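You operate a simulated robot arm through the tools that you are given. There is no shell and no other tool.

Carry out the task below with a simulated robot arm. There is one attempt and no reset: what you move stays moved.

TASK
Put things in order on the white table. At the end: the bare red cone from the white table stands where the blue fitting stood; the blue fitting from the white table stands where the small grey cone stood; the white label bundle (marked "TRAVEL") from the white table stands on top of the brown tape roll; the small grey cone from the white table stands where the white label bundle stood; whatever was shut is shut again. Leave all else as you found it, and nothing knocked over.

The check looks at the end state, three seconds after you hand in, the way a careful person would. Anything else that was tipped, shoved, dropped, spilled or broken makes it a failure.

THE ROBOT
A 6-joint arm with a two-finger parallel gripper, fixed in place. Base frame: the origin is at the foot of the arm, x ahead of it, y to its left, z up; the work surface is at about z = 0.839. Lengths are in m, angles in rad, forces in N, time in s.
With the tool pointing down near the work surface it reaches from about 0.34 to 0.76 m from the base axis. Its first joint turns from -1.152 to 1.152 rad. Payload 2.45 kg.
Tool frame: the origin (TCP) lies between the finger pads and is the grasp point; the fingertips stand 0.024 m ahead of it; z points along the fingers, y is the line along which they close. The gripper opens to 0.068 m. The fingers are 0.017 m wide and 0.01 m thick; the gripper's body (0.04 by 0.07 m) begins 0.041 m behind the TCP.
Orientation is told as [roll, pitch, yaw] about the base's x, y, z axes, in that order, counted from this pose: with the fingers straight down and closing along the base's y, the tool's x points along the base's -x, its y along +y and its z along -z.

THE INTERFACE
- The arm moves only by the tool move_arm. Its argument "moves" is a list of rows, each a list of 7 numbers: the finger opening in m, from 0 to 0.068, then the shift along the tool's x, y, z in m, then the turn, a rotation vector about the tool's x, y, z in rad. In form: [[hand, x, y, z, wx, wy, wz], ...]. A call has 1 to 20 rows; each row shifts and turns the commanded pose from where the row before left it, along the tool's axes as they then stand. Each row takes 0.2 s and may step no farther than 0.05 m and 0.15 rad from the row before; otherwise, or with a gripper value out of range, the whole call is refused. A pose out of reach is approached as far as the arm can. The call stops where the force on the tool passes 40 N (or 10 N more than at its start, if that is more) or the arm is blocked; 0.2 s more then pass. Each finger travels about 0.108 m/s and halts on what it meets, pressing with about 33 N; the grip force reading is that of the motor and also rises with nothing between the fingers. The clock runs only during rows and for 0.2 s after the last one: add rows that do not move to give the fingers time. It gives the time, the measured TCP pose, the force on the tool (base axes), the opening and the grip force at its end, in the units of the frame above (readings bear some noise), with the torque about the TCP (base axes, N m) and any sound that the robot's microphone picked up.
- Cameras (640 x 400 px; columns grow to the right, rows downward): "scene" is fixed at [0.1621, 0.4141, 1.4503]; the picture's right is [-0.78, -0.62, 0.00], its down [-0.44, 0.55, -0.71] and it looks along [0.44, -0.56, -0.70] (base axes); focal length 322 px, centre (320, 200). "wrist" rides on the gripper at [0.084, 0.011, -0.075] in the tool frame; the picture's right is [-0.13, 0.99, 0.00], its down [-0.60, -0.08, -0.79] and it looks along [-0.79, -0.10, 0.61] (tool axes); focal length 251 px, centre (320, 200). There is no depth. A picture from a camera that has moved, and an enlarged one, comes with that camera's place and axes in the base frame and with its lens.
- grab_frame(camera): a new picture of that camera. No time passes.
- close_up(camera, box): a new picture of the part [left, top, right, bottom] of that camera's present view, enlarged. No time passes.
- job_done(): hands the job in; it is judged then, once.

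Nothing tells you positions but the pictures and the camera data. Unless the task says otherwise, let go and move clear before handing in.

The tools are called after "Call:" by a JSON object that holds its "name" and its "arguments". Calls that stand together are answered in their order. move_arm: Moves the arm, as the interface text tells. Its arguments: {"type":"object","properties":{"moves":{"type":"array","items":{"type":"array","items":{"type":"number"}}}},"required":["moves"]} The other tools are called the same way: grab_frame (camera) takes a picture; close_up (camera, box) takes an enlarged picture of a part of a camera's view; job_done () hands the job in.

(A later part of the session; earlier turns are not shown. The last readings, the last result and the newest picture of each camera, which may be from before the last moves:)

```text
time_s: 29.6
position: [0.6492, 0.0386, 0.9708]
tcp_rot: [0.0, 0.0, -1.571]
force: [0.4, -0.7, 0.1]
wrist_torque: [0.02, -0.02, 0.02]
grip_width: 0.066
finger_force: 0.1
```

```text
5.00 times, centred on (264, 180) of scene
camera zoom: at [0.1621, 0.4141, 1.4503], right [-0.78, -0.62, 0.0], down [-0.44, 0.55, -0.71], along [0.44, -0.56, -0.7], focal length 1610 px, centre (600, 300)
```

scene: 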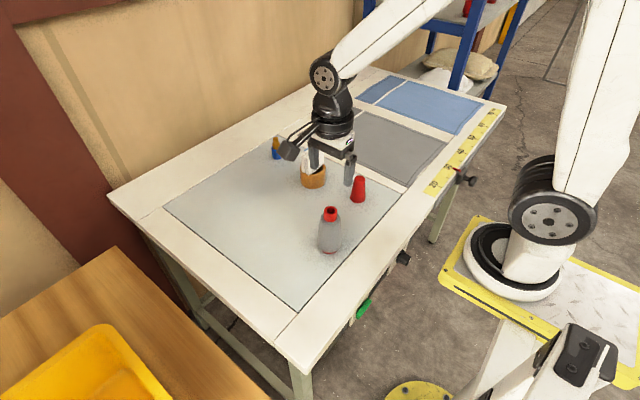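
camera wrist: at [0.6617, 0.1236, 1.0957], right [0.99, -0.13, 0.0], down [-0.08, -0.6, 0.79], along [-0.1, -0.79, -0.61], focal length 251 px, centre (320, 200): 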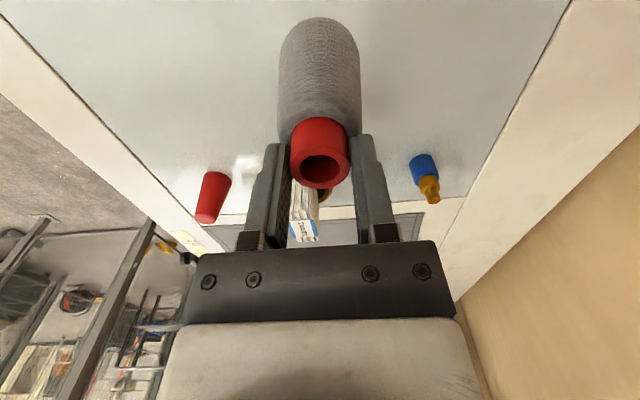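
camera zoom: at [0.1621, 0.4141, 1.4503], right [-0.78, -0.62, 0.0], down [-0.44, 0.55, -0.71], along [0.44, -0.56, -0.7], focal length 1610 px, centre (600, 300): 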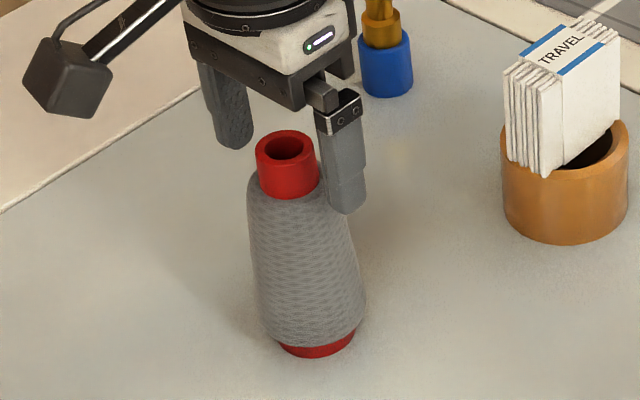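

The grey cone is standing where the bundle stood. I'll raise clear, turn the gripper back, and move toward the blue fitting to see how far the arm reaches there.

Call:
{"name": "move_arm", "arguments": {"moves": [[0.066, 0, 0, -0.02, 0, 0, 0], [0.068, 0, 0, -0.04, 0, 0, 0], [0.068, 0, 0, -0.04, 0, 0, 0], [0.068, 0, 0, -0.03, 0, 0, 0], [0.068, 0, 0, 0, 0, 0, -0.1428], [0.068, 0, 0, 0, 0, 0, -0.1428], [0.068, 0, 0, 0, 0, 0, -0.1428], [0.068, 0, 0, 0, 0, 0, -0.1428], [0.068, 0, 0, 0, 0, 0, -0.1428], [0.068, 0, 0, 0, 0, 0, -0.1428], [0.068, 0, 0, 0, 0, 0, -0.1428], [0.068, 0, 0, 0, 0, 0, -0.1428], [0.068, 0, 0, 0, 0, 0, -0.1428], [0.068, 0, 0, 0, 0, 0, -0.1428], [0.068, 0, 0, 0, 0, 0, -0.1428], [0.068, 0, 0, 0, 0, 0, 0]]}}

Call:
{"name": "move_arm", "arguments": {"moves": [[0.068, -0.01, -0.0455, 0, 0, 0, 0], [0.068, -0.01, -0.0455, 0, 0, 0, 0], [0.068, -0.01, -0.0455, 0, 0, 0, 0], [0.068, -0.01, -0.0455, 0, 0, 0, 0], [0.068, 0, 0, 0.04, 0, 0, 0], [0.068, 0, 0, 0.04, 0, 0, 0], [0.068, 0, 0, 0, 0, 0, 0]]}}

Call:
{"name": "grab_frame", "arguments": {"camera": "scene"}}

Call:
{"name": "grab_frame", "arguments": {"camera": "wrist"}}

```text
time_s: 33.0
position: [0.649, 0.0386, 1.1012]
tcp_rot: [0.0, 0.0, 0.001]
force: [-0.3, 0.0, -0.6]
wrist_torque: [0.01, 0.01, -0.02]
grip_width: 0.0681
finger_force: 0.1
```

```text
time_s: 34.6
position: [0.6886, -0.142, 1.0212]
tcp_rot: [-0.001, 0.0, 0.0]
force: [0.4, -0.1, 0.2]
wrist_torque: [-0.02, 0.02, 0.0]
grip_width: 0.068
finger_force: 0.0
```

```text
taken
```

scene: 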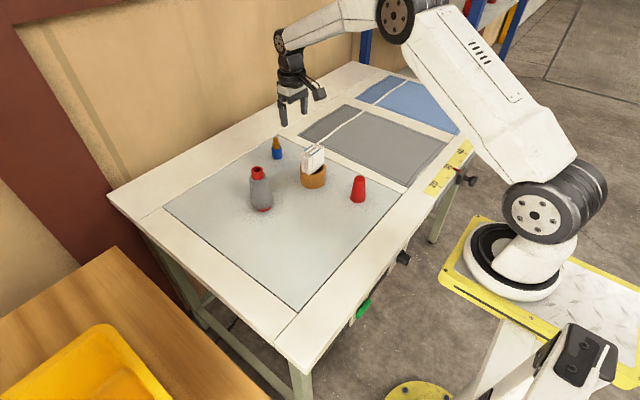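

```text
taken
camera wrist: at [0.605, -0.1317, 1.0955], right [0.13, 0.99, 0.0], down [0.6, -0.08, 0.79], along [0.79, -0.1, -0.61], focal length 251 px, centre (320, 200)
```

wrist: 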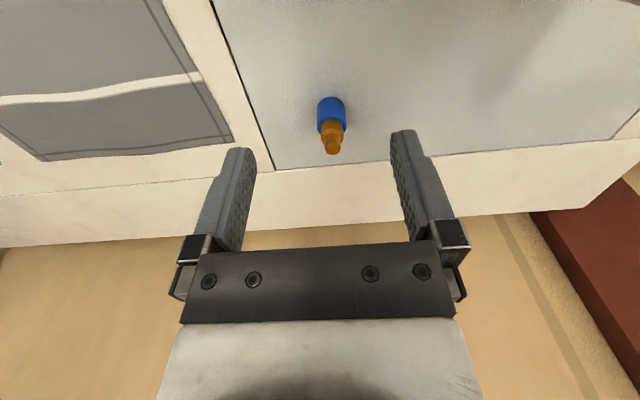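

The fitting is ahead of the gripper with clear space around it. I'll enlarge this view to pin it down.

Call:
{"name": "close_up", "arguments": {"camera": "wrist", "box": [290, 85, 370, 160]}}

Call:
{"name": "close_up", "arguments": {"camera": "scene", "box": [264, 132, 328, 172]}}

Call:
{"name": "close_up", "arguments": {"camera": "scene", "box": [230, 140, 390, 230]}}

```text
5.33 times, centred on (330, 122) of wrist
camera zoom: at [0.605, -0.1317, 1.0955], right [0.13, 0.99, 0.0], down [0.6, -0.08, 0.79], along [0.79, -0.1, -0.61], focal length 1341 px, centre (267, 613)
```

zoom: 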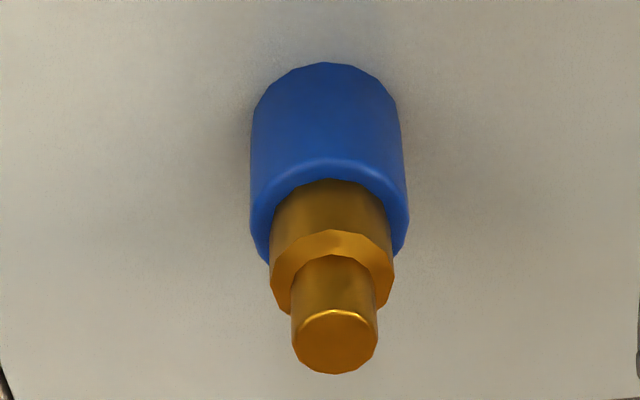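

```text
10.00 times, centred on (296, 152) of scene
camera zoom: at [0.1621, 0.414, 1.4503], right [-0.78, -0.62, 0.0], down [-0.44, 0.55, -0.71], along [0.44, -0.56, -0.7], focal length 3219 px, centre (560, 680)
```

zoom: 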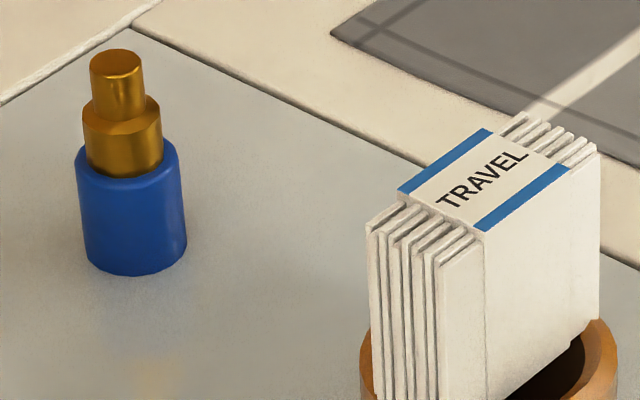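

```text
4.00 times, centred on (310, 185) of scene
camera zoom: at [0.1621, 0.414, 1.4503], right [-0.78, -0.62, 0.0], down [-0.44, 0.55, -0.71], along [0.44, -0.56, -0.7], focal length 1288 px, centre (360, 260)
```

zoom: 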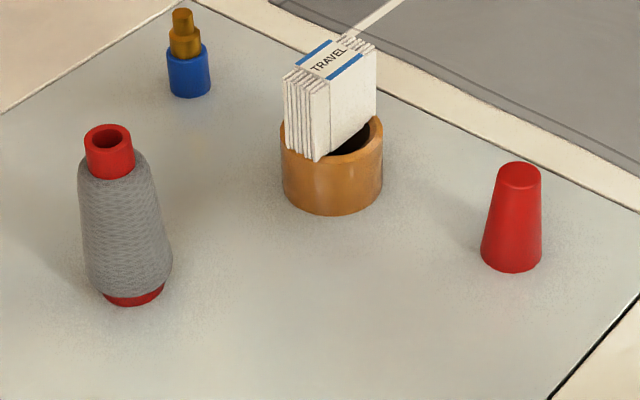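

The fitting is at about (0.770, -0.1415), with its top near z 0.906. I'll move straight above it and see whether the arm reaches with the tool vertical.

Call:
{"name": "move_arm", "arguments": {"moves": [[0.068, -0.04, 0, 0.01, 0, 0, 0], [0.068, -0.0415, 0, 0.01, 0, 0, 0], [0.068, 0, 0, 0, 0, 0, 0], [0.068, 0, 0, 0, 0, 0, 0]]}}

```text
time_s: 35.6
position: [0.7562, -0.1388, 0.9998]
tcp_rot: [-0.001, 0.001, 0.0]
force: [-0.4, 0.5, -0.4]
wrist_torque: [-0.02, 0.0, 0.03]
grip_width: 0.0677
finger_force: 0.0
out of reach, approached as far as the arm can: row 2
```

With the tool vertical the arm stops about 14 mm short. A modest outward tilt will cover that, so I'll back off slightly and tilt the fingers outward by 0.22 rad.

Call:
{"name": "move_arm", "arguments": {"moves": [[0.068, 0.04, 0, 0, 0, 0, 0], [0.068, 0, 0, 0, 0, 0, 0]]}}

Call:
{"name": "move_arm", "arguments": {"moves": [[0.068, 0, 0, 0, 0, -0.11, 0], [0.068, 0, 0, 0, 0, -0.11, 0], [0.068, 0, 0, 0, 0, 0, 0]]}}

```text
time_s: 36.2
position: [0.7163, -0.1393, 1.0006]
tcp_rot: [-0.001, 0.0, -0.001]
force: [-0.3, 0.1, 0.1]
wrist_torque: [0.01, -0.01, 0.02]
grip_width: 0.0679
finger_force: 0.0
```

```text
time_s: 37.0
position: [0.7153, -0.1386, 0.9997]
tcp_rot: [0.0, -0.221, 0.0]
force: [0.3, -0.4, 1.0]
wrist_torque: [0.02, 0.0, 0.01]
grip_width: 0.0683
finger_force: 0.1
```

The tilt is in place. Now I'll move out above the fitting with it.

Call:
{"name": "move_arm", "arguments": {"moves": [[0.068, -0.0266, -0.00125, 0.00595, 0, 0, 0], [0.068, -0.0266, -0.00125, 0.00595, 0, 0, 0], [0.068, 0, 0, 0, 0, 0, 0], [0.068, 0, 0, 0, 0, 0, 0]]}}

Call:
{"name": "grab_frame", "arguments": {"camera": "wrist"}}

Call:
{"name": "close_up", "arguments": {"camera": "scene", "box": [232, 90, 360, 190]}}

```text
time_s: 38.0
position: [0.7702, -0.1412, 0.9985]
tcp_rot: [0.0, -0.22, -0.001]
force: [0.2, -0.3, 0.3]
wrist_torque: [0.02, 0.03, 0.02]
grip_width: 0.0679
finger_force: 0.1
```

```text
taken
camera wrist: at [0.6718, -0.1308, 1.0543], right [0.13, 0.99, 0.03], down [0.42, -0.08, 0.91], along [0.9, -0.1, -0.42], focal length 251 px, centre (320, 200)
```

wrist: 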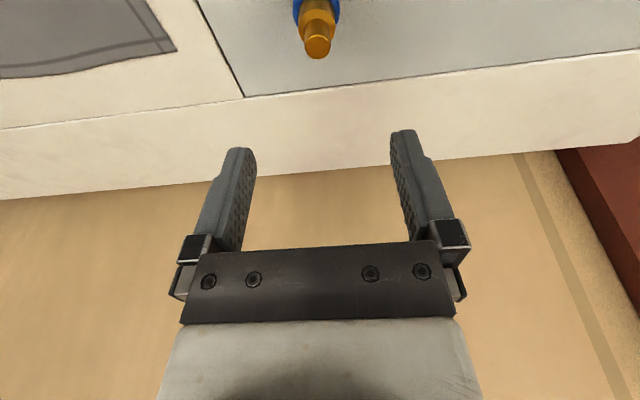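

```text
4.00 times, centred on (296, 140) of scene
camera zoom: at [0.1621, 0.4141, 1.4503], right [-0.78, -0.62, 0.0], down [-0.44, 0.55, -0.71], along [0.44, -0.56, -0.7], focal length 1288 px, centre (416, 440)
```

zoom: 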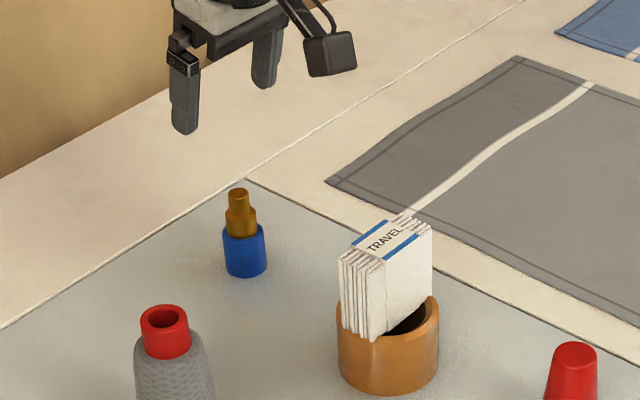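

The gripper reaches above the fitting at the right place. I'll lower partway and check alignment.

Call:
{"name": "move_arm", "arguments": {"moves": [[0.068, 0.00498, 0, 0.02228, 0, 0, 0], [0.068, 0.00498, 0, 0.02228, 0, 0, 0], [0.068, 0.00498, 0, 0.02228, 0, 0, 0], [0.068, 0, 0, 0, 0, 0, 0]]}}

Call:
{"name": "grab_frame", "arguments": {"camera": "wrist"}}

Call:
{"name": "close_up", "arguments": {"camera": "scene", "box": [232, 100, 360, 180]}}

```text
time_s: 39.0
position: [0.7703, -0.1411, 0.9306]
tcp_rot: [-0.001, -0.22, -0.002]
force: [-0.6, 0.4, 0.1]
wrist_torque: [0.04, -0.02, 0.03]
grip_width: 0.0675
finger_force: 0.0
```

```text
taken
camera wrist: at [0.6716, -0.1308, 0.9858], right [0.13, 0.99, 0.03], down [0.42, -0.08, 0.91], along [0.9, -0.1, -0.42], focal length 251 px, centre (320, 200)
```

wrist: 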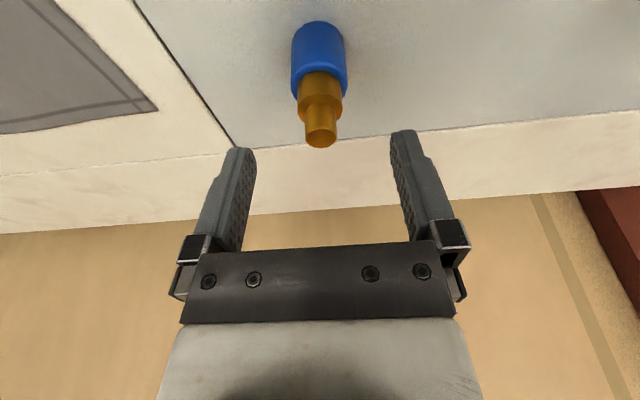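

```text
5.00 times, centred on (296, 140) of scene
camera zoom: at [0.1621, 0.4141, 1.4503], right [-0.78, -0.62, 0.0], down [-0.44, 0.55, -0.71], along [0.44, -0.56, -0.7], focal length 1610 px, centre (440, 500)
```

zoom: 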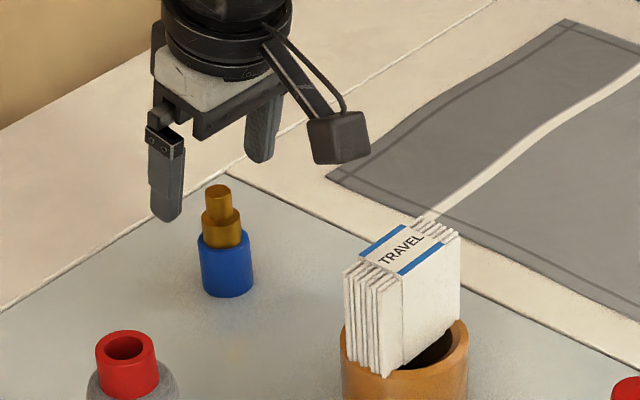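

Alignment looks good. To keep the wrist camera well clear of the bundle, I'll grip the brass collar rather than the blue body. I'll check the exact centre once more.

Call:
{"name": "close_up", "arguments": {"camera": "wrist", "box": [270, 10, 398, 150]}}

Call:
{"name": "close_up", "arguments": {"camera": "wrist", "box": [288, 90, 352, 150]}}

```text
2.86 times, centred on (334, 80) of wrist
camera zoom: at [0.6716, -0.1308, 0.9858], right [0.13, 0.99, 0.03], down [0.42, -0.08, 0.91], along [0.9, -0.1, -0.42], focal length 718 px, centre (280, 543)
```

zoom: 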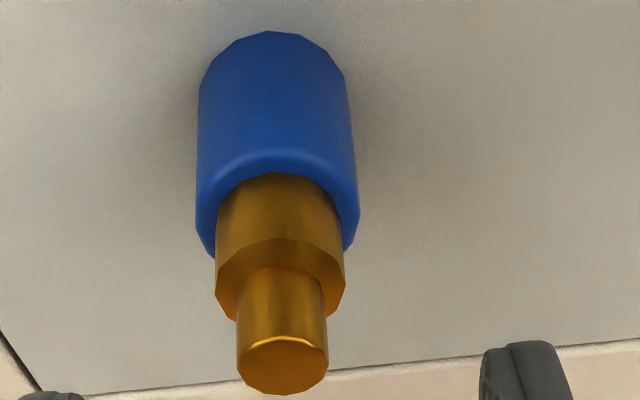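

```text
6.67 times, centred on (320, 120) of wrist
camera zoom: at [0.6716, -0.1308, 0.9858], right [0.13, 0.99, 0.03], down [0.42, -0.08, 0.91], along [0.9, -0.1, -0.42], focal length 1676 px, centre (320, 733)
```

zoom: 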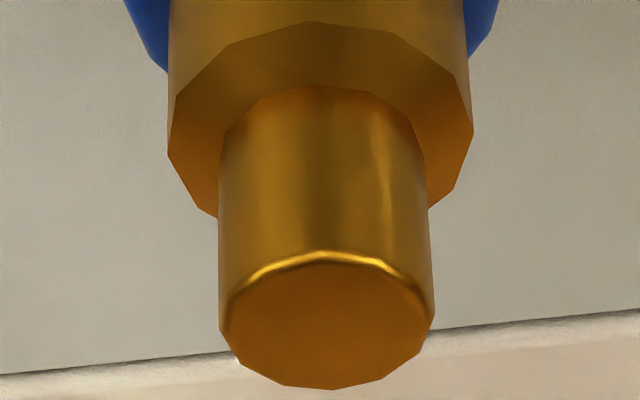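

The fitting's axis is within a millimetre of the tool. I'll lower to the brass collar and close gently.

Call:
{"name": "move_arm", "arguments": {"moves": [[0.068, 0.0034, 0, 0.0151, 0, 0, 0], [0.068, 0.0034, 0, 0.0151, 0, 0, 0], [0.06, 0, 0, 0, 0, 0, 0], [0.045, 0, 0, 0, 0, 0, 0], [0.034, 0, 0, 0, 0, 0, 0], [0.028, 0, 0, 0, 0, 0, 0], [0.024, 0, 0, 0, 0, 0, 0], [0.018, 0, 0, 0, 0, 0, 0], [0.012, 0, 0, 0, 0, 0, 0], [0.012, 0, 0, 0, 0, 0, 0]]}}

Call:
{"name": "close_up", "arguments": {"camera": "scene", "box": [240, 110, 336, 170]}}

```text
time_s: 41.2
position: [0.7705, -0.1396, 0.9]
tcp_rot: [0.0, -0.219, 0.0]
force: [0.8, -0.5, 0.2]
wrist_torque: [0.01, 0.0, 0.01]
grip_width: 0.0207
finger_force: 32.5
```

```text
6.67 times, centred on (288, 140) of scene
camera zoom: at [0.1621, 0.4141, 1.4503], right [-0.78, -0.62, 0.0], down [-0.44, 0.55, -0.71], along [0.44, -0.56, -0.7], focal length 2146 px, centre (533, 600)
```

zoom: 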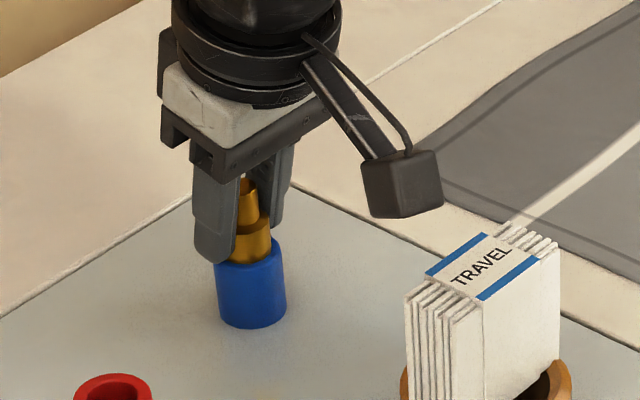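

The collar is held at 20.7 mm across its flats. I'll lift slowly until the fitting clears everything, then check that it hangs straight.

Call:
{"name": "move_arm", "arguments": {"moves": [[0.012, -0.00218, 0, -0.00976, 0, 0, 0], [0.012, -0.00655, 0, -0.02928, 0, 0, 0], [0.012, -0.00982, 0, -0.04392, 0, 0, 0], [0.012, -0.00982, 0, -0.04392, 0, 0, 0], [0.012, 0, 0, 0, 0, 0, 0]]}}

Call:
{"name": "grab_frame", "arguments": {"camera": "wrist"}}

Call:
{"name": "close_up", "arguments": {"camera": "scene", "box": [232, 70, 360, 170]}}

```text
time_s: 42.4
position: [0.7686, -0.1415, 1.0305]
tcp_rot: [-0.001, -0.22, -0.001]
force: [-0.1, -0.8, -0.4]
wrist_torque: [0.03, -0.01, -0.03]
grip_width: 0.0209
finger_force: 32.9
```

```text
taken
camera wrist: at [0.6705, -0.1311, 1.0854], right [0.13, 0.99, 0.03], down [0.42, -0.08, 0.91], along [0.9, -0.1, -0.42], focal length 251 px, centre (320, 200)
```

wrist: 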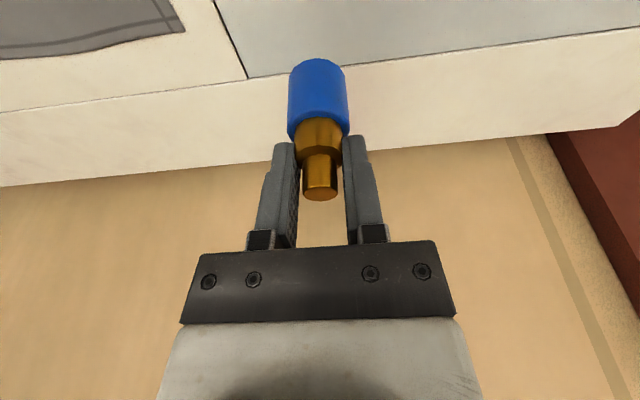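

```text
4.00 times, centred on (296, 120) of scene
camera zoom: at [0.1621, 0.4141, 1.4503], right [-0.78, -0.62, 0.0], down [-0.44, 0.55, -0.71], along [0.44, -0.56, -0.7], focal length 1288 px, centre (416, 520)
```

zoom: 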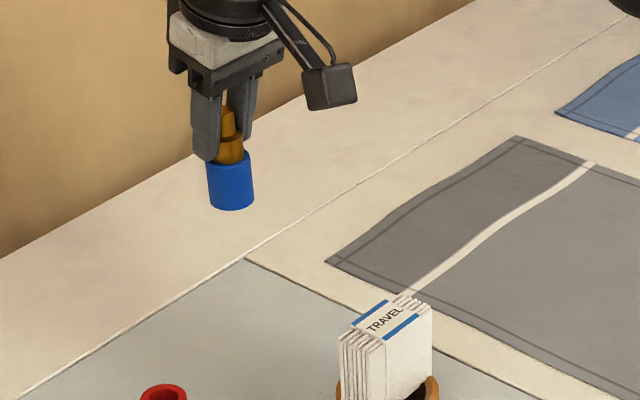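

The fitting hangs straight and clear. I'll carry it to where the grey cone stood, staying above everything.

Call:
{"name": "move_arm", "arguments": {"moves": [[0.012, 0.02757, 0.01496, -0.00616, 0, 0, 0], [0.012, 0.02757, 0.01496, -0.00616, 0, 0, 0], [0.012, 0.02757, 0.01496, -0.00616, 0, 0, 0], [0.012, 0.02757, 0.01496, -0.00616, 0, 0, 0], [0.012, 0.02757, 0.01496, -0.00616, 0, 0, 0], [0.012, 0.02757, 0.01496, -0.00616, 0, 0, 0], [0.012, 0.02757, 0.01496, -0.00616, 0, 0, 0], [0.012, 0.02757, 0.01496, -0.00616, 0, 0, 0], [0.012, 0.02757, 0.01496, -0.00616, 0, 0, 0], [0.012, 0.02757, 0.01496, -0.00616, 0, 0, 0], [0.012, 0.02757, 0.01496, -0.00616, 0, 0, 0], [0.012, 0.02757, 0.01496, -0.00616, 0, 0, 0], [0.012, 0, 0, 0, 0, 0, 0]]}}

Call:
{"name": "close_up", "arguments": {"camera": "scene", "box": [264, 140, 392, 260]}}

Call:
{"name": "grab_frame", "arguments": {"camera": "wrist"}}

```text
time_s: 45.2
position: [0.4297, 0.0381, 1.0298]
tcp_rot: [-0.001, -0.221, 0.0]
force: [-0.7, -0.5, -1.4]
wrist_torque: [0.06, -0.03, 0.01]
grip_width: 0.0205
finger_force: 33.1
```

```text
3.33 times, centred on (328, 200) of scene
camera zoom: at [0.1621, 0.4141, 1.4503], right [-0.78, -0.62, 0.0], down [-0.44, 0.55, -0.71], along [0.44, -0.56, -0.7], focal length 1073 px, centre (293, 200)
```

zoom: 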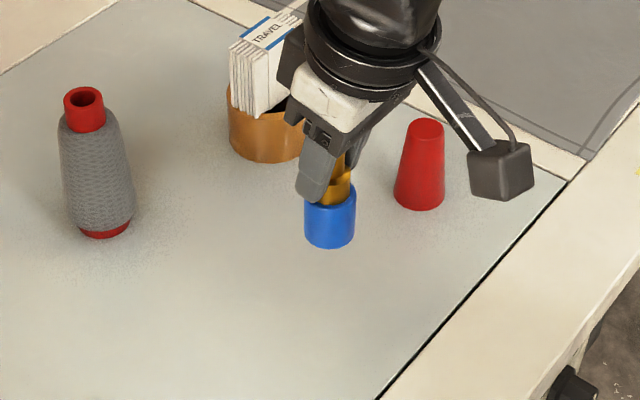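

```text
taken
camera wrist: at [0.332, 0.0488, 1.0853], right [0.13, 0.99, 0.03], down [0.42, -0.08, 0.91], along [0.9, -0.1, -0.42], focal length 251 px, centre (320, 200)
```

wrist: 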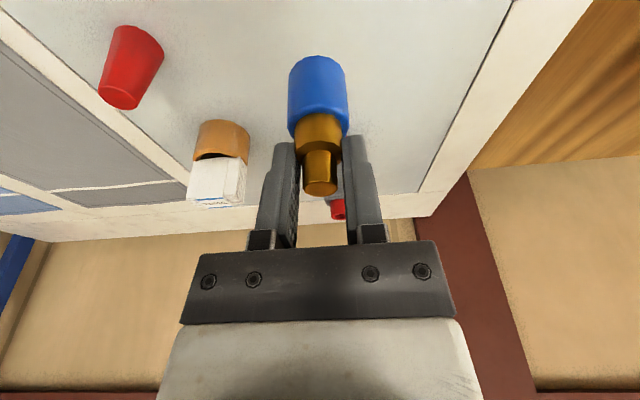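

The fitting is above the old grey-cone spot at (0.430, 0.038). I'll lower to about 1 cm above the table and compare with the original picture.

Call:
{"name": "move_arm", "arguments": {"moves": [[0.012, 0.00873, 0, 0.03904, 0, 0, 0], [0.012, 0.00873, 0, 0.03904, 0, 0, 0], [0.012, 0.00655, 0, 0.02928, 0, 0, 0], [0.012, 0.00262, 0, 0.01171, 0, 0, 0], [0.012, 0, 0, 0, 0, 0, 0]]}}

Call:
{"name": "close_up", "arguments": {"camera": "scene", "box": [280, 200, 376, 260]}}

```text
time_s: 46.4
position: [0.4298, 0.0365, 0.923]
tcp_rot: [-0.007, -0.221, 0.0]
force: [0.6, 0.4, -1.1]
wrist_torque: [0.0, -0.01, 0.01]
grip_width: 0.0203
finger_force: 33.6
out of reach, approached as far as the arm can: row 3, 4
```

```text
6.67 times, centred on (328, 230) of scene
camera zoom: at [0.1621, 0.4141, 1.4503], right [-0.78, -0.62, 0.0], down [-0.44, 0.55, -0.71], along [0.44, -0.56, -0.7], focal length 2146 px, centre (267, 0)
```

zoom: 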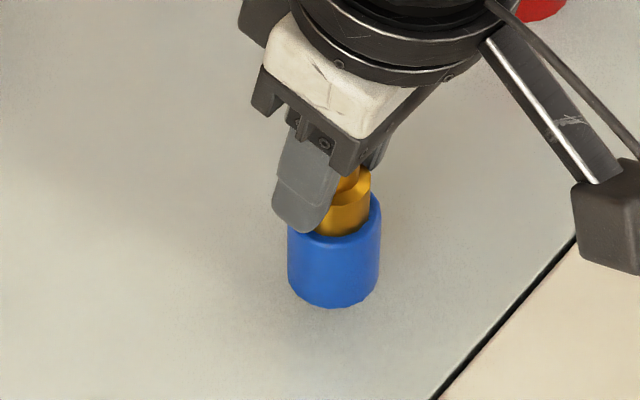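

The arm can't get lower here with the fingers tilted outward this close to its base. I'll rise again and swing the tool a quarter turn about the vertical, which keeps the fitting upright but moves the wrist to a reachable position.

Call:
{"name": "move_arm", "arguments": {"moves": [[0.012, -0.00764, 0, -0.03416, 0, 0, 0], [0.012, -0.00764, 0, -0.03416, 0, 0, 0], [0.012, 0, 0, 0, 0, 0, 0]]}}

```text
time_s: 47.2
position: [0.4326, 0.034, 0.9834]
tcp_rot: [0.0, -0.219, 0.001]
force: [-0.6, 0.3, 0.2]
wrist_torque: [-0.05, -0.01, 0.01]
grip_width: 0.0201
finger_force: 32.9
out of reach, approached as far as the arm can: row 1
```

The tilt is intact. I'll raise a bit more and then turn about the vertical in small steps.

Call:
{"name": "move_arm", "arguments": {"moves": [[0.012, -0.00655, 0, -0.02928, 0, 0, 0], [0.012, 0, 0, 0, 0.03116, 0, 0.13936], [0.012, 0, 0, 0, 0.03116, 0, 0.13936], [0.012, 0, 0, 0, 0.03116, 0, 0.13936], [0.012, 0, 0, 0, 0.03116, 0, 0.13936], [0.012, 0, 0, 0, 0, 0, 0]]}}

```text
time_s: 48.6
position: [0.4322, 0.0342, 1.013]
tcp_rot: [0.0, -0.22, -0.573]
force: [-0.1, -0.7, 0.0]
wrist_torque: [-0.02, -0.01, -0.02]
grip_width: 0.0186
finger_force: 32.8
```

The grip width has shrunk from 20.7 to 18.6 mm, so the fitting may be shifting in the fingers. I'll look closely before continuing.

Call:
{"name": "close_up", "arguments": {"camera": "wrist", "box": [240, 50, 400, 210]}}

Call:
{"name": "close_up", "arguments": {"camera": "scene", "box": [290, 160, 370, 220]}}

```text
2.50 times, centred on (320, 130) of wrist
camera zoom: at [0.3554, 0.0967, 1.0682], right [0.64, 0.77, 0.03], down [0.31, -0.29, 0.91], along [0.7, -0.57, -0.42], focal length 629 px, centre (320, 375)
```

zoom: 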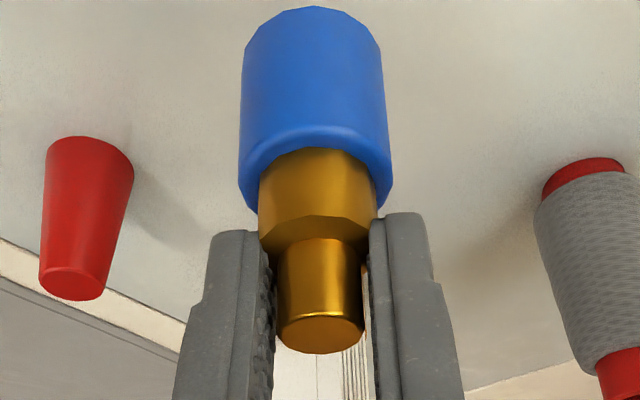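

```text
6.67 times, centred on (330, 190) of scene
camera zoom: at [0.1621, 0.4141, 1.4503], right [-0.78, -0.62, 0.0], down [-0.44, 0.55, -0.71], along [0.44, -0.56, -0.7], focal length 2146 px, centre (253, 267)
```

zoom: 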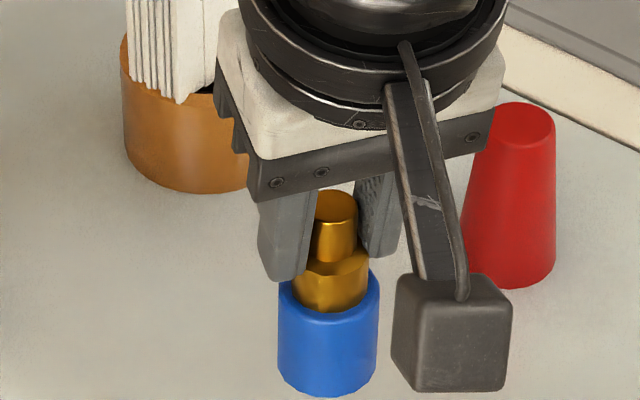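

The fitting has slid about 4 mm down in the fingers, so the grip on the collar is failing. I'll set it down right away on clear table nearby, around (0.48, 0.05), which the arm can reach, and then regrip it on the blue body.

Call:
{"name": "move_arm", "arguments": {"moves": [[0.012, -0.0027, 0.0114, 0.0307, 0, 0, 0], [0.012, -0.004, 0.0171, 0.0461, 0, 0, 0], [0.012, -0.0029, 0.0122, 0.0329, 0, 0, 0], [0.012, 0.0004, 0, 0.002, 0, 0, 0], [0.012, 0.0004, 0, 0.002, 0, 0, 0]]}}

Call:
{"name": "close_up", "arguments": {"camera": "scene", "box": [270, 170, 366, 240]}}

Call:
{"name": "close_up", "arguments": {"camera": "wrist", "box": [240, 50, 400, 210]}}

```text
time_s: 49.8
position: [0.483, 0.0501, 0.9047]
tcp_rot: [0.004, -0.223, -0.572]
force: [-5.5, -1.9, 32.3]
wrist_torque: [-0.11, 0.22, -0.05]
grip_width: 0.0187
finger_force: 33.3
```

```text
5.71 times, centred on (318, 205) of scene
camera zoom: at [0.1614, 0.4139, 1.4504], right [-0.78, -0.62, 0.0], down [-0.43, 0.55, -0.71], along [0.44, -0.56, -0.7], focal length 1839 px, centre (331, 171)
```

zoom: 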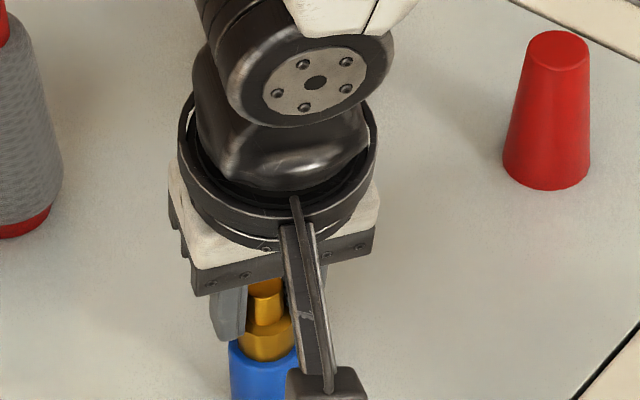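

```text
2.50 times, centred on (320, 130) of wrist
camera zoom: at [0.406, 0.1126, 0.9601], right [0.64, 0.77, 0.03], down [0.3, -0.29, 0.91], along [0.7, -0.57, -0.42], focal length 629 px, centre (320, 375)
```

zoom: 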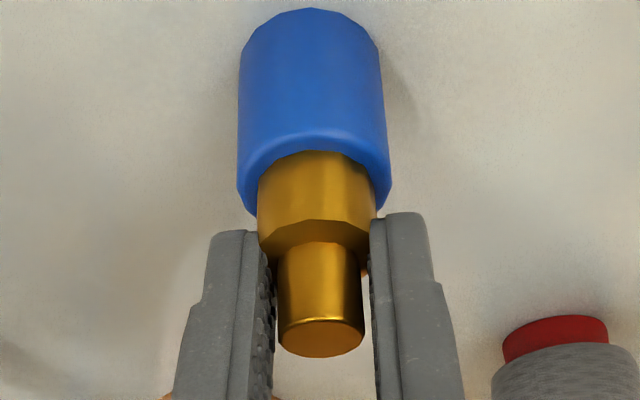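

The fitting has landed, with the tool pressing at about 32 N. I'll relieve the pressure and then open the fingers slowly.

Call:
{"name": "move_arm", "arguments": {"moves": [[0.012, -0.0002, 0, -0.001, 0, 0, 0], [0.012, -0.0002, 0, -0.001, 0, 0, 0], [0.012, 0, 0, 0, 0, 0, 0]]}}

Call:
{"name": "grab_frame", "arguments": {"camera": "scene"}}

```text
time_s: 50.6
position: [0.4821, 0.0517, 0.9061]
tcp_rot: [0.0, -0.22, -0.57]
force: [1.7, 0.9, 5.5]
wrist_torque: [0.04, -0.19, 0.04]
grip_width: 0.0183
finger_force: 33.0
```

```text
taken
```

scene: 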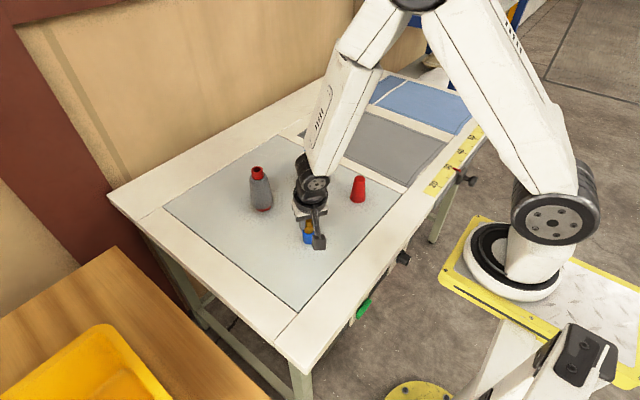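

Contact is down to 5.5 N, so the fitting rests on the table. Opening slowly now.

Call:
{"name": "move_arm", "arguments": {"moves": [[0.02, 0, 0, 0, 0, 0, 0], [0.023, 0, 0, 0, 0, 0, 0], [0.027, 0, 0, 0, 0, 0, 0], [0.035, 0, 0, 0, 0, 0, 0], [0.05, 0, 0, 0, 0, 0, 0], [0.068, 0, 0, 0, 0, 0, 0], [0.068, 0, 0, 0, 0, 0, 0]]}}

Call:
{"name": "close_up", "arguments": {"camera": "wrist", "box": [240, 50, 400, 210]}}

Call:
{"name": "close_up", "arguments": {"camera": "scene", "box": [270, 200, 366, 260]}}

```text
time_s: 52.2
position: [0.4826, 0.0506, 0.9061]
tcp_rot: [0.001, -0.221, -0.57]
force: [-0.7, -0.8, -0.7]
wrist_torque: [0.02, 0.03, 0.04]
grip_width: 0.0681
finger_force: 0.1
```

```text
2.50 times, centred on (320, 130) of wrist
camera zoom: at [0.4056, 0.1131, 0.961], right [0.64, 0.77, 0.03], down [0.31, -0.29, 0.91], along [0.7, -0.57, -0.42], focal length 629 px, centre (320, 375)
```

zoom: 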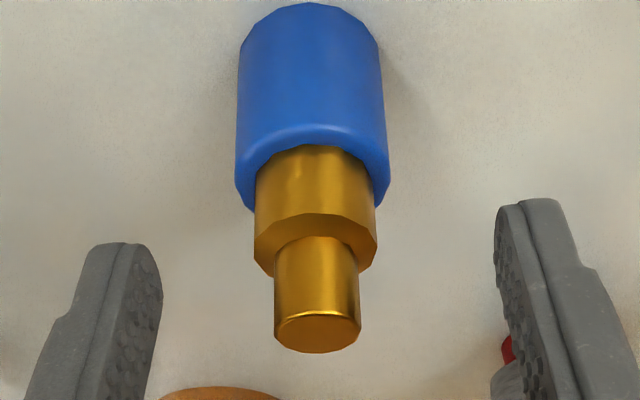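

```text
6.67 times, centred on (318, 230) of scene
camera zoom: at [0.1621, 0.4141, 1.4503], right [-0.78, -0.62, 0.0], down [-0.44, 0.55, -0.71], along [0.44, -0.56, -0.7], focal length 2146 px, centre (333, 0)
```

zoom: 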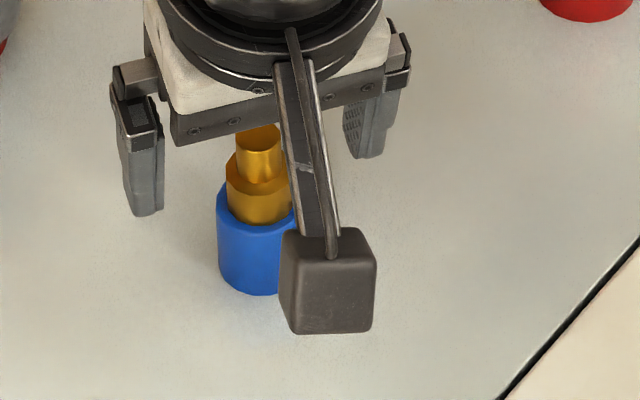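

The fitting stands upright and undisturbed. I'll retract along the tool axis, straighten the gripper to vertical, and look again.

Call:
{"name": "move_arm", "arguments": {"moves": [[0.068, 0, 0, -0.03, 0, 0, 0], [0.068, 0, 0, -0.04, 0, 0, 0], [0.068, 0, 0, -0.04, 0, 0, 0], [0.068, 0, 0, 0, -0.03116, 0, -0.13936], [0.068, 0, 0, 0, -0.03116, 0, -0.13936], [0.068, 0, 0, 0, -0.03116, 0, -0.13936], [0.068, 0, 0, 0, -0.03116, 0, -0.13936], [0.068, 0, 0, 0, 0, 0.11, 0], [0.068, 0, 0, 0, 0, 0.11, 0], [0.068, 0, 0, 0, 0, 0, 0]]}}

Call:
{"name": "grab_frame", "arguments": {"camera": "wrist"}}

Call:
{"name": "grab_frame", "arguments": {"camera": "scene"}}

```text
time_s: 54.4
position: [0.4618, 0.0632, 1.0139]
tcp_rot: [0.0, 0.001, -0.001]
force: [-0.6, 0.1, -0.8]
wrist_torque: [0.0, -0.02, 0.03]
grip_width: 0.0681
finger_force: 0.0
```

```text
taken
camera wrist: at [0.3781, 0.0743, 1.0886], right [0.13, 0.99, 0.0], down [0.6, -0.08, 0.79], along [0.79, -0.1, -0.61], focal length 251 px, centre (320, 200)
```

wrist: 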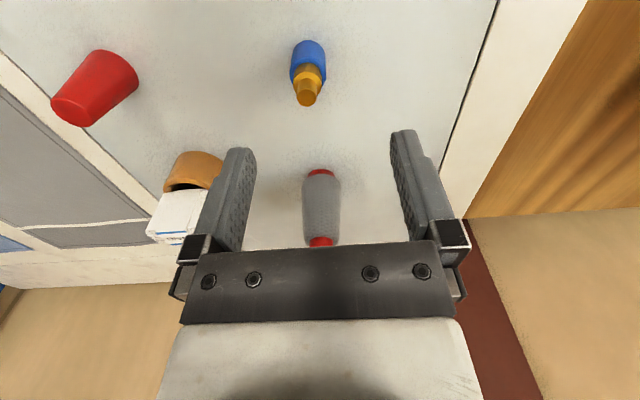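

```text
taken
```

scene: 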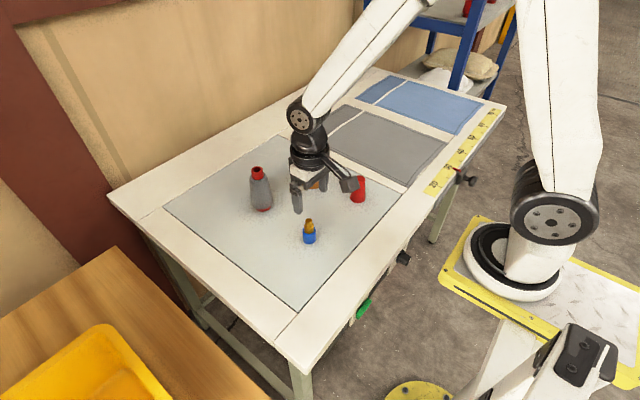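

The tool is vertical again and the fitting stands alone on open table. I'll measure it precisely.

Call:
{"name": "close_up", "arguments": {"camera": "wrist", "box": [270, 30, 350, 110]}}

Call:
{"name": "close_up", "arguments": {"camera": "scene", "box": [276, 205, 340, 255]}}

```text
5.00 times, centred on (310, 70) of wrist
camera zoom: at [0.3781, 0.0743, 1.0886], right [0.13, 0.99, 0.0], down [0.6, -0.08, 0.79], along [0.79, -0.1, -0.61], focal length 1257 px, centre (370, 850)
```

zoom: 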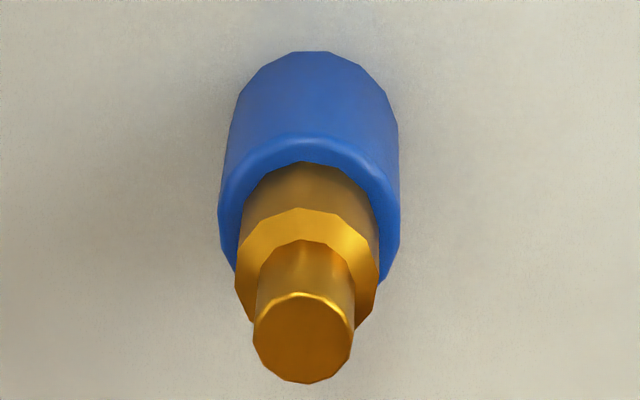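

```text
8.00 times, centred on (308, 230) of scene
camera zoom: at [0.1621, 0.4141, 1.4503], right [-0.78, -0.62, 0.0], down [-0.44, 0.55, -0.71], along [0.44, -0.56, -0.7], focal length 2575 px, centre (416, -40)
```

zoom: 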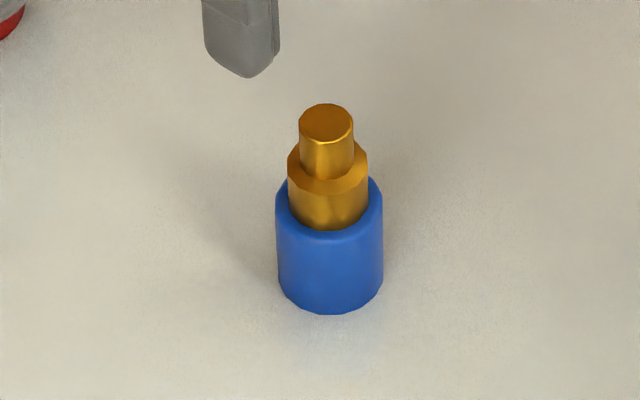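

The fitting is at (0.483, 0.050). I'll centre the vertical gripper on it and lower around it partway.

Call:
{"name": "move_arm", "arguments": {"moves": [[0.068, -0.0105, -0.0065, 0, 0, 0, 0], [0.068, -0.0105, -0.0065, 0.01, 0, 0, 0], [0.068, 0, 0, 0.035, 0, 0, 0], [0.068, 0, 0, 0.035, 0, 0, 0], [0.068, 0, 0, 0.02, 0, 0, 0], [0.068, 0, 0, 0, 0, 0, 0]]}}

Call:
{"name": "grab_frame", "arguments": {"camera": "wrist"}}

Call:
{"name": "close_up", "arguments": {"camera": "scene", "box": [260, 185, 356, 255]}}

```text
time_s: 55.8
position: [0.4836, 0.051, 0.9138]
tcp_rot: [0.0, 0.001, 0.0]
force: [0.2, -0.6, -0.1]
wrist_torque: [-0.01, -0.02, 0.0]
grip_width: 0.0683
finger_force: 0.1
```

```text
taken
camera wrist: at [0.3993, 0.0615, 0.9882], right [0.13, 0.99, 0.0], down [0.6, -0.08, 0.79], along [0.79, -0.1, -0.61], focal length 251 px, centre (320, 200)
```

wrist: 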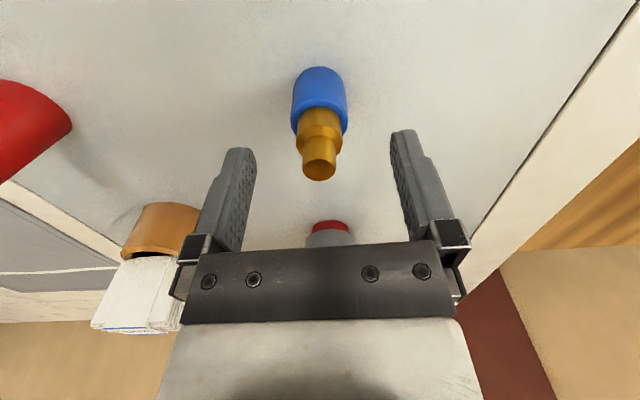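

```text
5.71 times, centred on (308, 220) of scene
camera zoom: at [0.1621, 0.4141, 1.4503], right [-0.78, -0.62, 0.0], down [-0.44, 0.55, -0.71], along [0.44, -0.56, -0.7], focal length 1839 px, centre (389, 86)
```

zoom: 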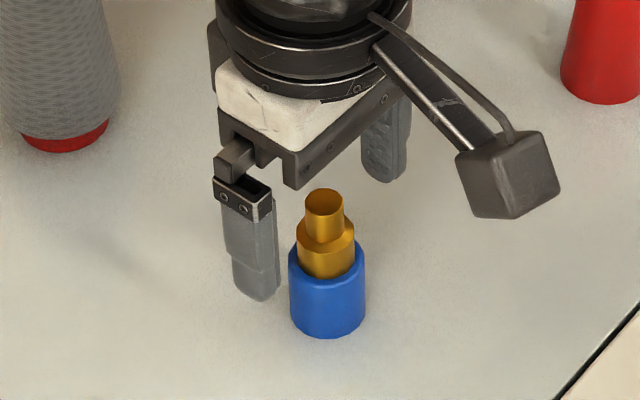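

Alignment is good. I'll lower to the blue body and close gently on it.

Call:
{"name": "move_arm", "arguments": {"moves": [[0.068, 0.0005, -0.0005, 0.02, 0, 0, 0], [0.068, 0, 0, 0.02, 0, 0, 0], [0.06, 0, 0, 0, 0, 0, 0], [0.045, 0, 0, 0, 0, 0, 0], [0.036, 0, 0, 0, 0, 0, 0], [0.031, 0, 0, 0, 0, 0, 0], [0.026, 0, 0, 0, 0, 0, 0], [0.02, 0, 0, 0, 0, 0, 0], [0.02, 0, 0, 0, 0, 0, 0]]}}

Call:
{"name": "close_up", "arguments": {"camera": "scene", "box": [260, 185, 356, 255]}}

```text
time_s: 57.8
position: [0.4825, 0.0504, 0.8744]
tcp_rot: [-0.001, -0.001, -0.001]
force: [-0.6, -0.3, -0.1]
wrist_torque: [0.01, 0.0, -0.01]
grip_width: 0.0294
finger_force: 32.6
```

```text
5.71 times, centred on (308, 220) of scene
camera zoom: at [0.1621, 0.4141, 1.4503], right [-0.78, -0.62, 0.0], down [-0.44, 0.55, -0.71], along [0.44, -0.56, -0.7], focal length 1839 px, centre (389, 86)
```

zoom: 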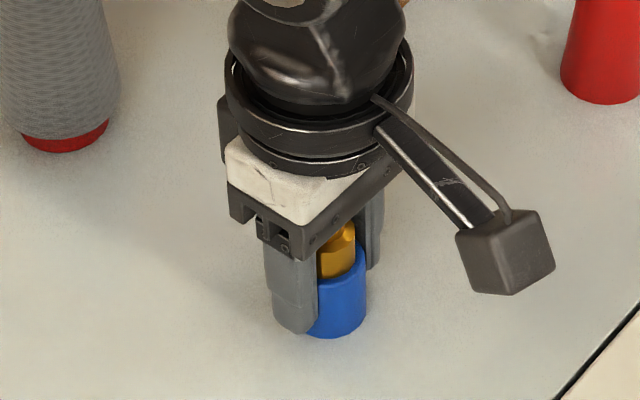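

The blue body is held firmly at 29.4 mm. I'll lift it slightly and move it to the old grey-cone spot.

Call:
{"name": "move_arm", "arguments": {"moves": [[0.02, 0, 0, -0.006, 0, 0, 0], [0.02, 0, 0, -0.012, 0, 0, 0], [0.02, 0.0173, -0.0042, 0, 0, 0, 0], [0.02, 0.0173, -0.0042, 0, 0, 0, 0], [0.02, 0.0174, -0.0041, 0, 0, 0, 0], [0.02, 0, 0, 0, 0, 0, 0], [0.02, 0, 0, 0.008, 0, 0, 0], [0.02, 0, 0, 0.004, 0, 0, 0], [0.02, 0, 0, 0, 0, 0, 0]]}}

Call:
{"name": "close_up", "arguments": {"camera": "scene", "box": [280, 200, 376, 260]}}

```text
time_s: 59.8
position: [0.4311, 0.0382, 0.8789]
tcp_rot: [0.002, 0.0, -0.002]
force: [-0.1, 1.0, -1.4]
wrist_torque: [0.04, 0.01, 0.0]
grip_width: 0.0293
finger_force: 33.4
```

```text
6.67 times, centred on (328, 230) of scene
camera zoom: at [0.1621, 0.4141, 1.4503], right [-0.78, -0.62, 0.0], down [-0.44, 0.55, -0.71], along [0.44, -0.56, -0.7], focal length 2146 px, centre (267, 0)
```

zoom: 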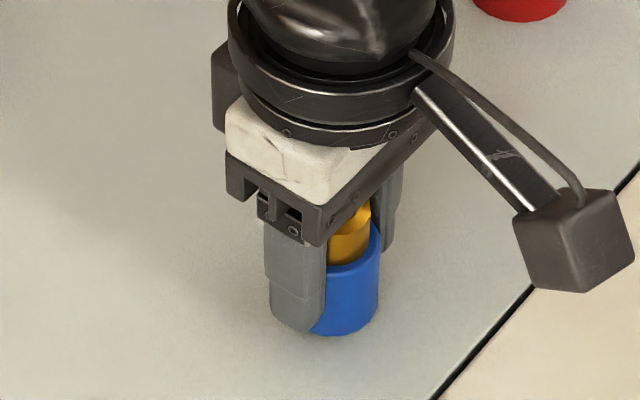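

It's within a couple of millimetres of where the grey cone stood. I'll nudge it 1 mm and lower to contact.

Call:
{"name": "move_arm", "arguments": {"moves": [[0.02, -0.001, 0.001, 0.003, 0, 0, 0], [0.02, 0, 0, 0.001, 0, 0, 0], [0.02, 0, 0, 0, 0, 0, 0]]}}

Call:
{"name": "move_arm", "arguments": {"moves": [[0.02, 0, 0, 0.001, 0, 0, 0], [0.02, 0, 0, 0, 0, 0, 0]]}}

```text
time_s: 60.6
position: [0.4313, 0.0399, 0.8764]
tcp_rot: [0.003, -0.001, 0.0]
force: [0.4, -0.1, -0.6]
wrist_torque: [-0.01, 0.02, 0.05]
grip_width: 0.0293
finger_force: 33.1
```

```text
time_s: 61.2
position: [0.4316, 0.0394, 0.8746]
tcp_rot: [0.0, 0.0, 0.001]
force: [0.3, -0.5, -0.3]
wrist_torque: [0.03, -0.03, 0.02]
grip_width: 0.0292
finger_force: 33.1
```

Force is still slightly negative, so the fitting isn't touching yet. I'll continue in 1 mm steps.

Call:
{"name": "move_arm", "arguments": {"moves": [[0.02, 0, 0, 0.001, 0, 0, 0], [0.02, 0, 0, 0, 0, 0, 0]]}}

Call:
{"name": "move_arm", "arguments": {"moves": [[0.02, 0, 0, 0.0007, 0, 0, 0], [0.02, 0, 0, 0, 0, 0, 0]]}}

```text
time_s: 61.8
position: [0.432, 0.0387, 0.8741]
tcp_rot: [-0.001, 0.0, 0.0]
force: [0.2, -0.4, -1.4]
wrist_torque: [0.02, -0.05, -0.02]
grip_width: 0.0291
finger_force: 32.8
```

```text
time_s: 62.4
position: [0.4311, 0.0402, 0.874]
tcp_rot: [0.0, 0.0, -0.001]
force: [-1.4, 0.6, 6.9]
wrist_torque: [-0.04, 0.09, 0.07]
grip_width: 0.0289
finger_force: 32.6
```

The fitting has touched down with about 7 N. I'll release it slowly and then raise straight up.

Call:
{"name": "move_arm", "arguments": {"moves": [[0.02, 0, 0, -0.0004, 0, 0, 0], [0.028, 0, 0, 0, 0, 0, 0], [0.031, 0, 0, 0, 0, 0, 0], [0.035, 0, 0, 0, 0, 0, 0], [0.045, 0, 0, 0, 0, 0, 0], [0.06, 0, 0, 0, 0, 0, 0], [0.068, 0, 0, 0, 0, 0, 0], [0.068, 0, 0, -0.02, 0, 0, 0], [0.068, 0, 0, -0.035, 0, 0, 0], [0.068, 0, 0, -0.04, 0, 0, 0], [0.068, 0, 0, -0.04, 0, 0, 0], [0.068, 0, 0, 0, 0, 0, 0]]}}

Call:
{"name": "grab_frame", "arguments": {"camera": "scene"}}

Call:
{"name": "close_up", "arguments": {"camera": "scene", "box": [280, 200, 376, 260]}}

```text
time_s: 65.0
position: [0.4312, 0.0409, 1.0079]
tcp_rot: [-0.001, 0.0, -0.002]
force: [0.2, -0.1, 0.3]
wrist_torque: [-0.02, 0.03, 0.01]
grip_width: 0.0679
finger_force: 0.1
```

```text
taken
```

scene: 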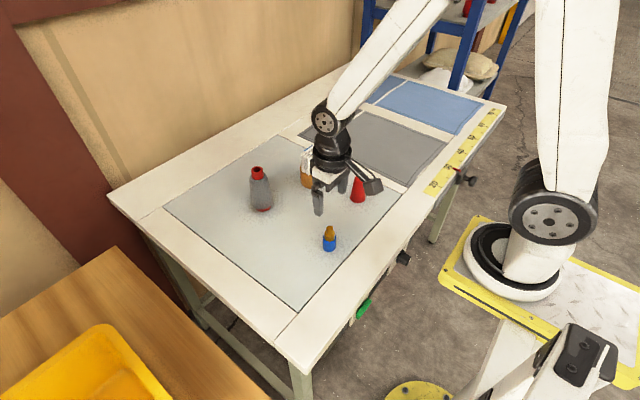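

```text
6.67 times, centred on (328, 230) of scene
camera zoom: at [0.1621, 0.4141, 1.4503], right [-0.78, -0.62, 0.0], down [-0.44, 0.55, -0.71], along [0.44, -0.56, -0.7], focal length 2146 px, centre (267, 0)
```

zoom: 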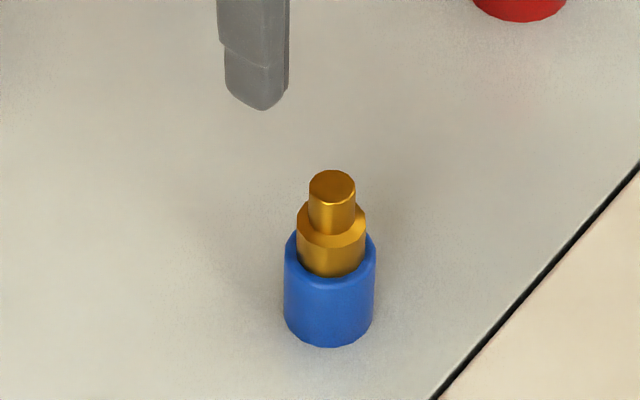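

The fitting now stands where the grey cone stood; its base centre matches to about a millimetre in the picture. Next is the red cone: I'll move above it and tilt the tool as needed for reach at the fitting's old spot.

Call:
{"name": "move_arm", "arguments": {"moves": [[0.068, -0.0095, -0.0455, 0, 0, 0, 0], [0.068, -0.0095, -0.0455, 0, 0, 0, 0], [0.068, -0.0095, -0.0455, 0, 0, 0, 0], [0.068, -0.0095, -0.0455, 0, 0, 0, 0], [0.068, 0, 0, 0, 0, -0.11, 0], [0.068, 0, 0, 0, 0, -0.11, 0], [0.068, 0, 0, 0, 0, 0, 0]]}}

Call:
{"name": "grab_frame", "arguments": {"camera": "wrist"}}

Call:
{"name": "close_up", "arguments": {"camera": "scene", "box": [296, 120, 424, 220]}}

```text
time_s: 66.6
position: [0.4692, -0.144, 1.008]
tcp_rot: [0.0, -0.22, 0.0]
force: [0.4, 0.7, 0.3]
wrist_torque: [-0.01, -0.01, 0.01]
grip_width: 0.0682
finger_force: 0.0
```

```text
taken
camera wrist: at [0.371, -0.1328, 1.0631], right [0.13, 0.99, 0.03], down [0.42, -0.08, 0.91], along [0.9, -0.1, -0.42], focal length 251 px, centre (320, 200)
```

wrist: 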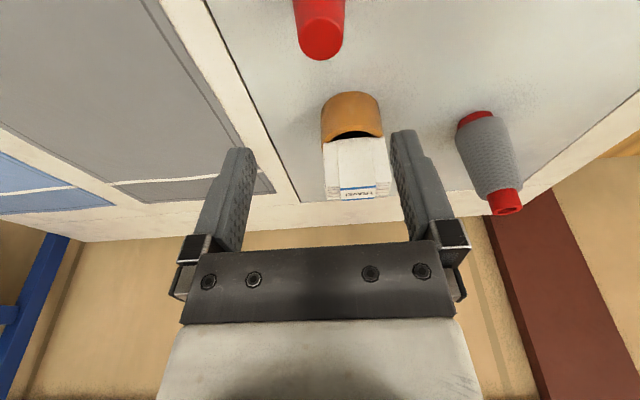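

```text
4.00 times, centred on (360, 170) of scene
camera zoom: at [0.1621, 0.414, 1.4503], right [-0.78, -0.62, 0.0], down [-0.44, 0.55, -0.71], along [0.44, -0.56, -0.7], focal length 1288 px, centre (160, 320)
```

zoom: 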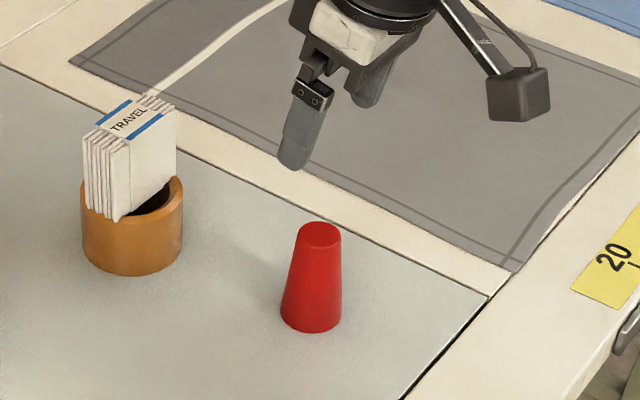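

The gripper is above the red cone with the tilt set. I'll measure the cone's top in an enlarged view.

Call:
{"name": "close_up", "arguments": {"camera": "wrist", "box": [270, 0, 370, 66]}}

```text
6.06 times, centred on (320, 33) of wrist
camera zoom: at [0.371, -0.1328, 1.0631], right [0.13, 0.99, 0.03], down [0.42, -0.08, 0.91], along [0.9, -0.1, -0.42], focal length 1524 px, centre (320, 1212)
```

zoom: 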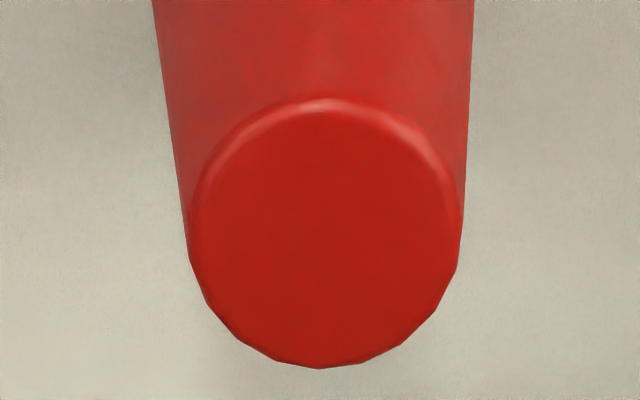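

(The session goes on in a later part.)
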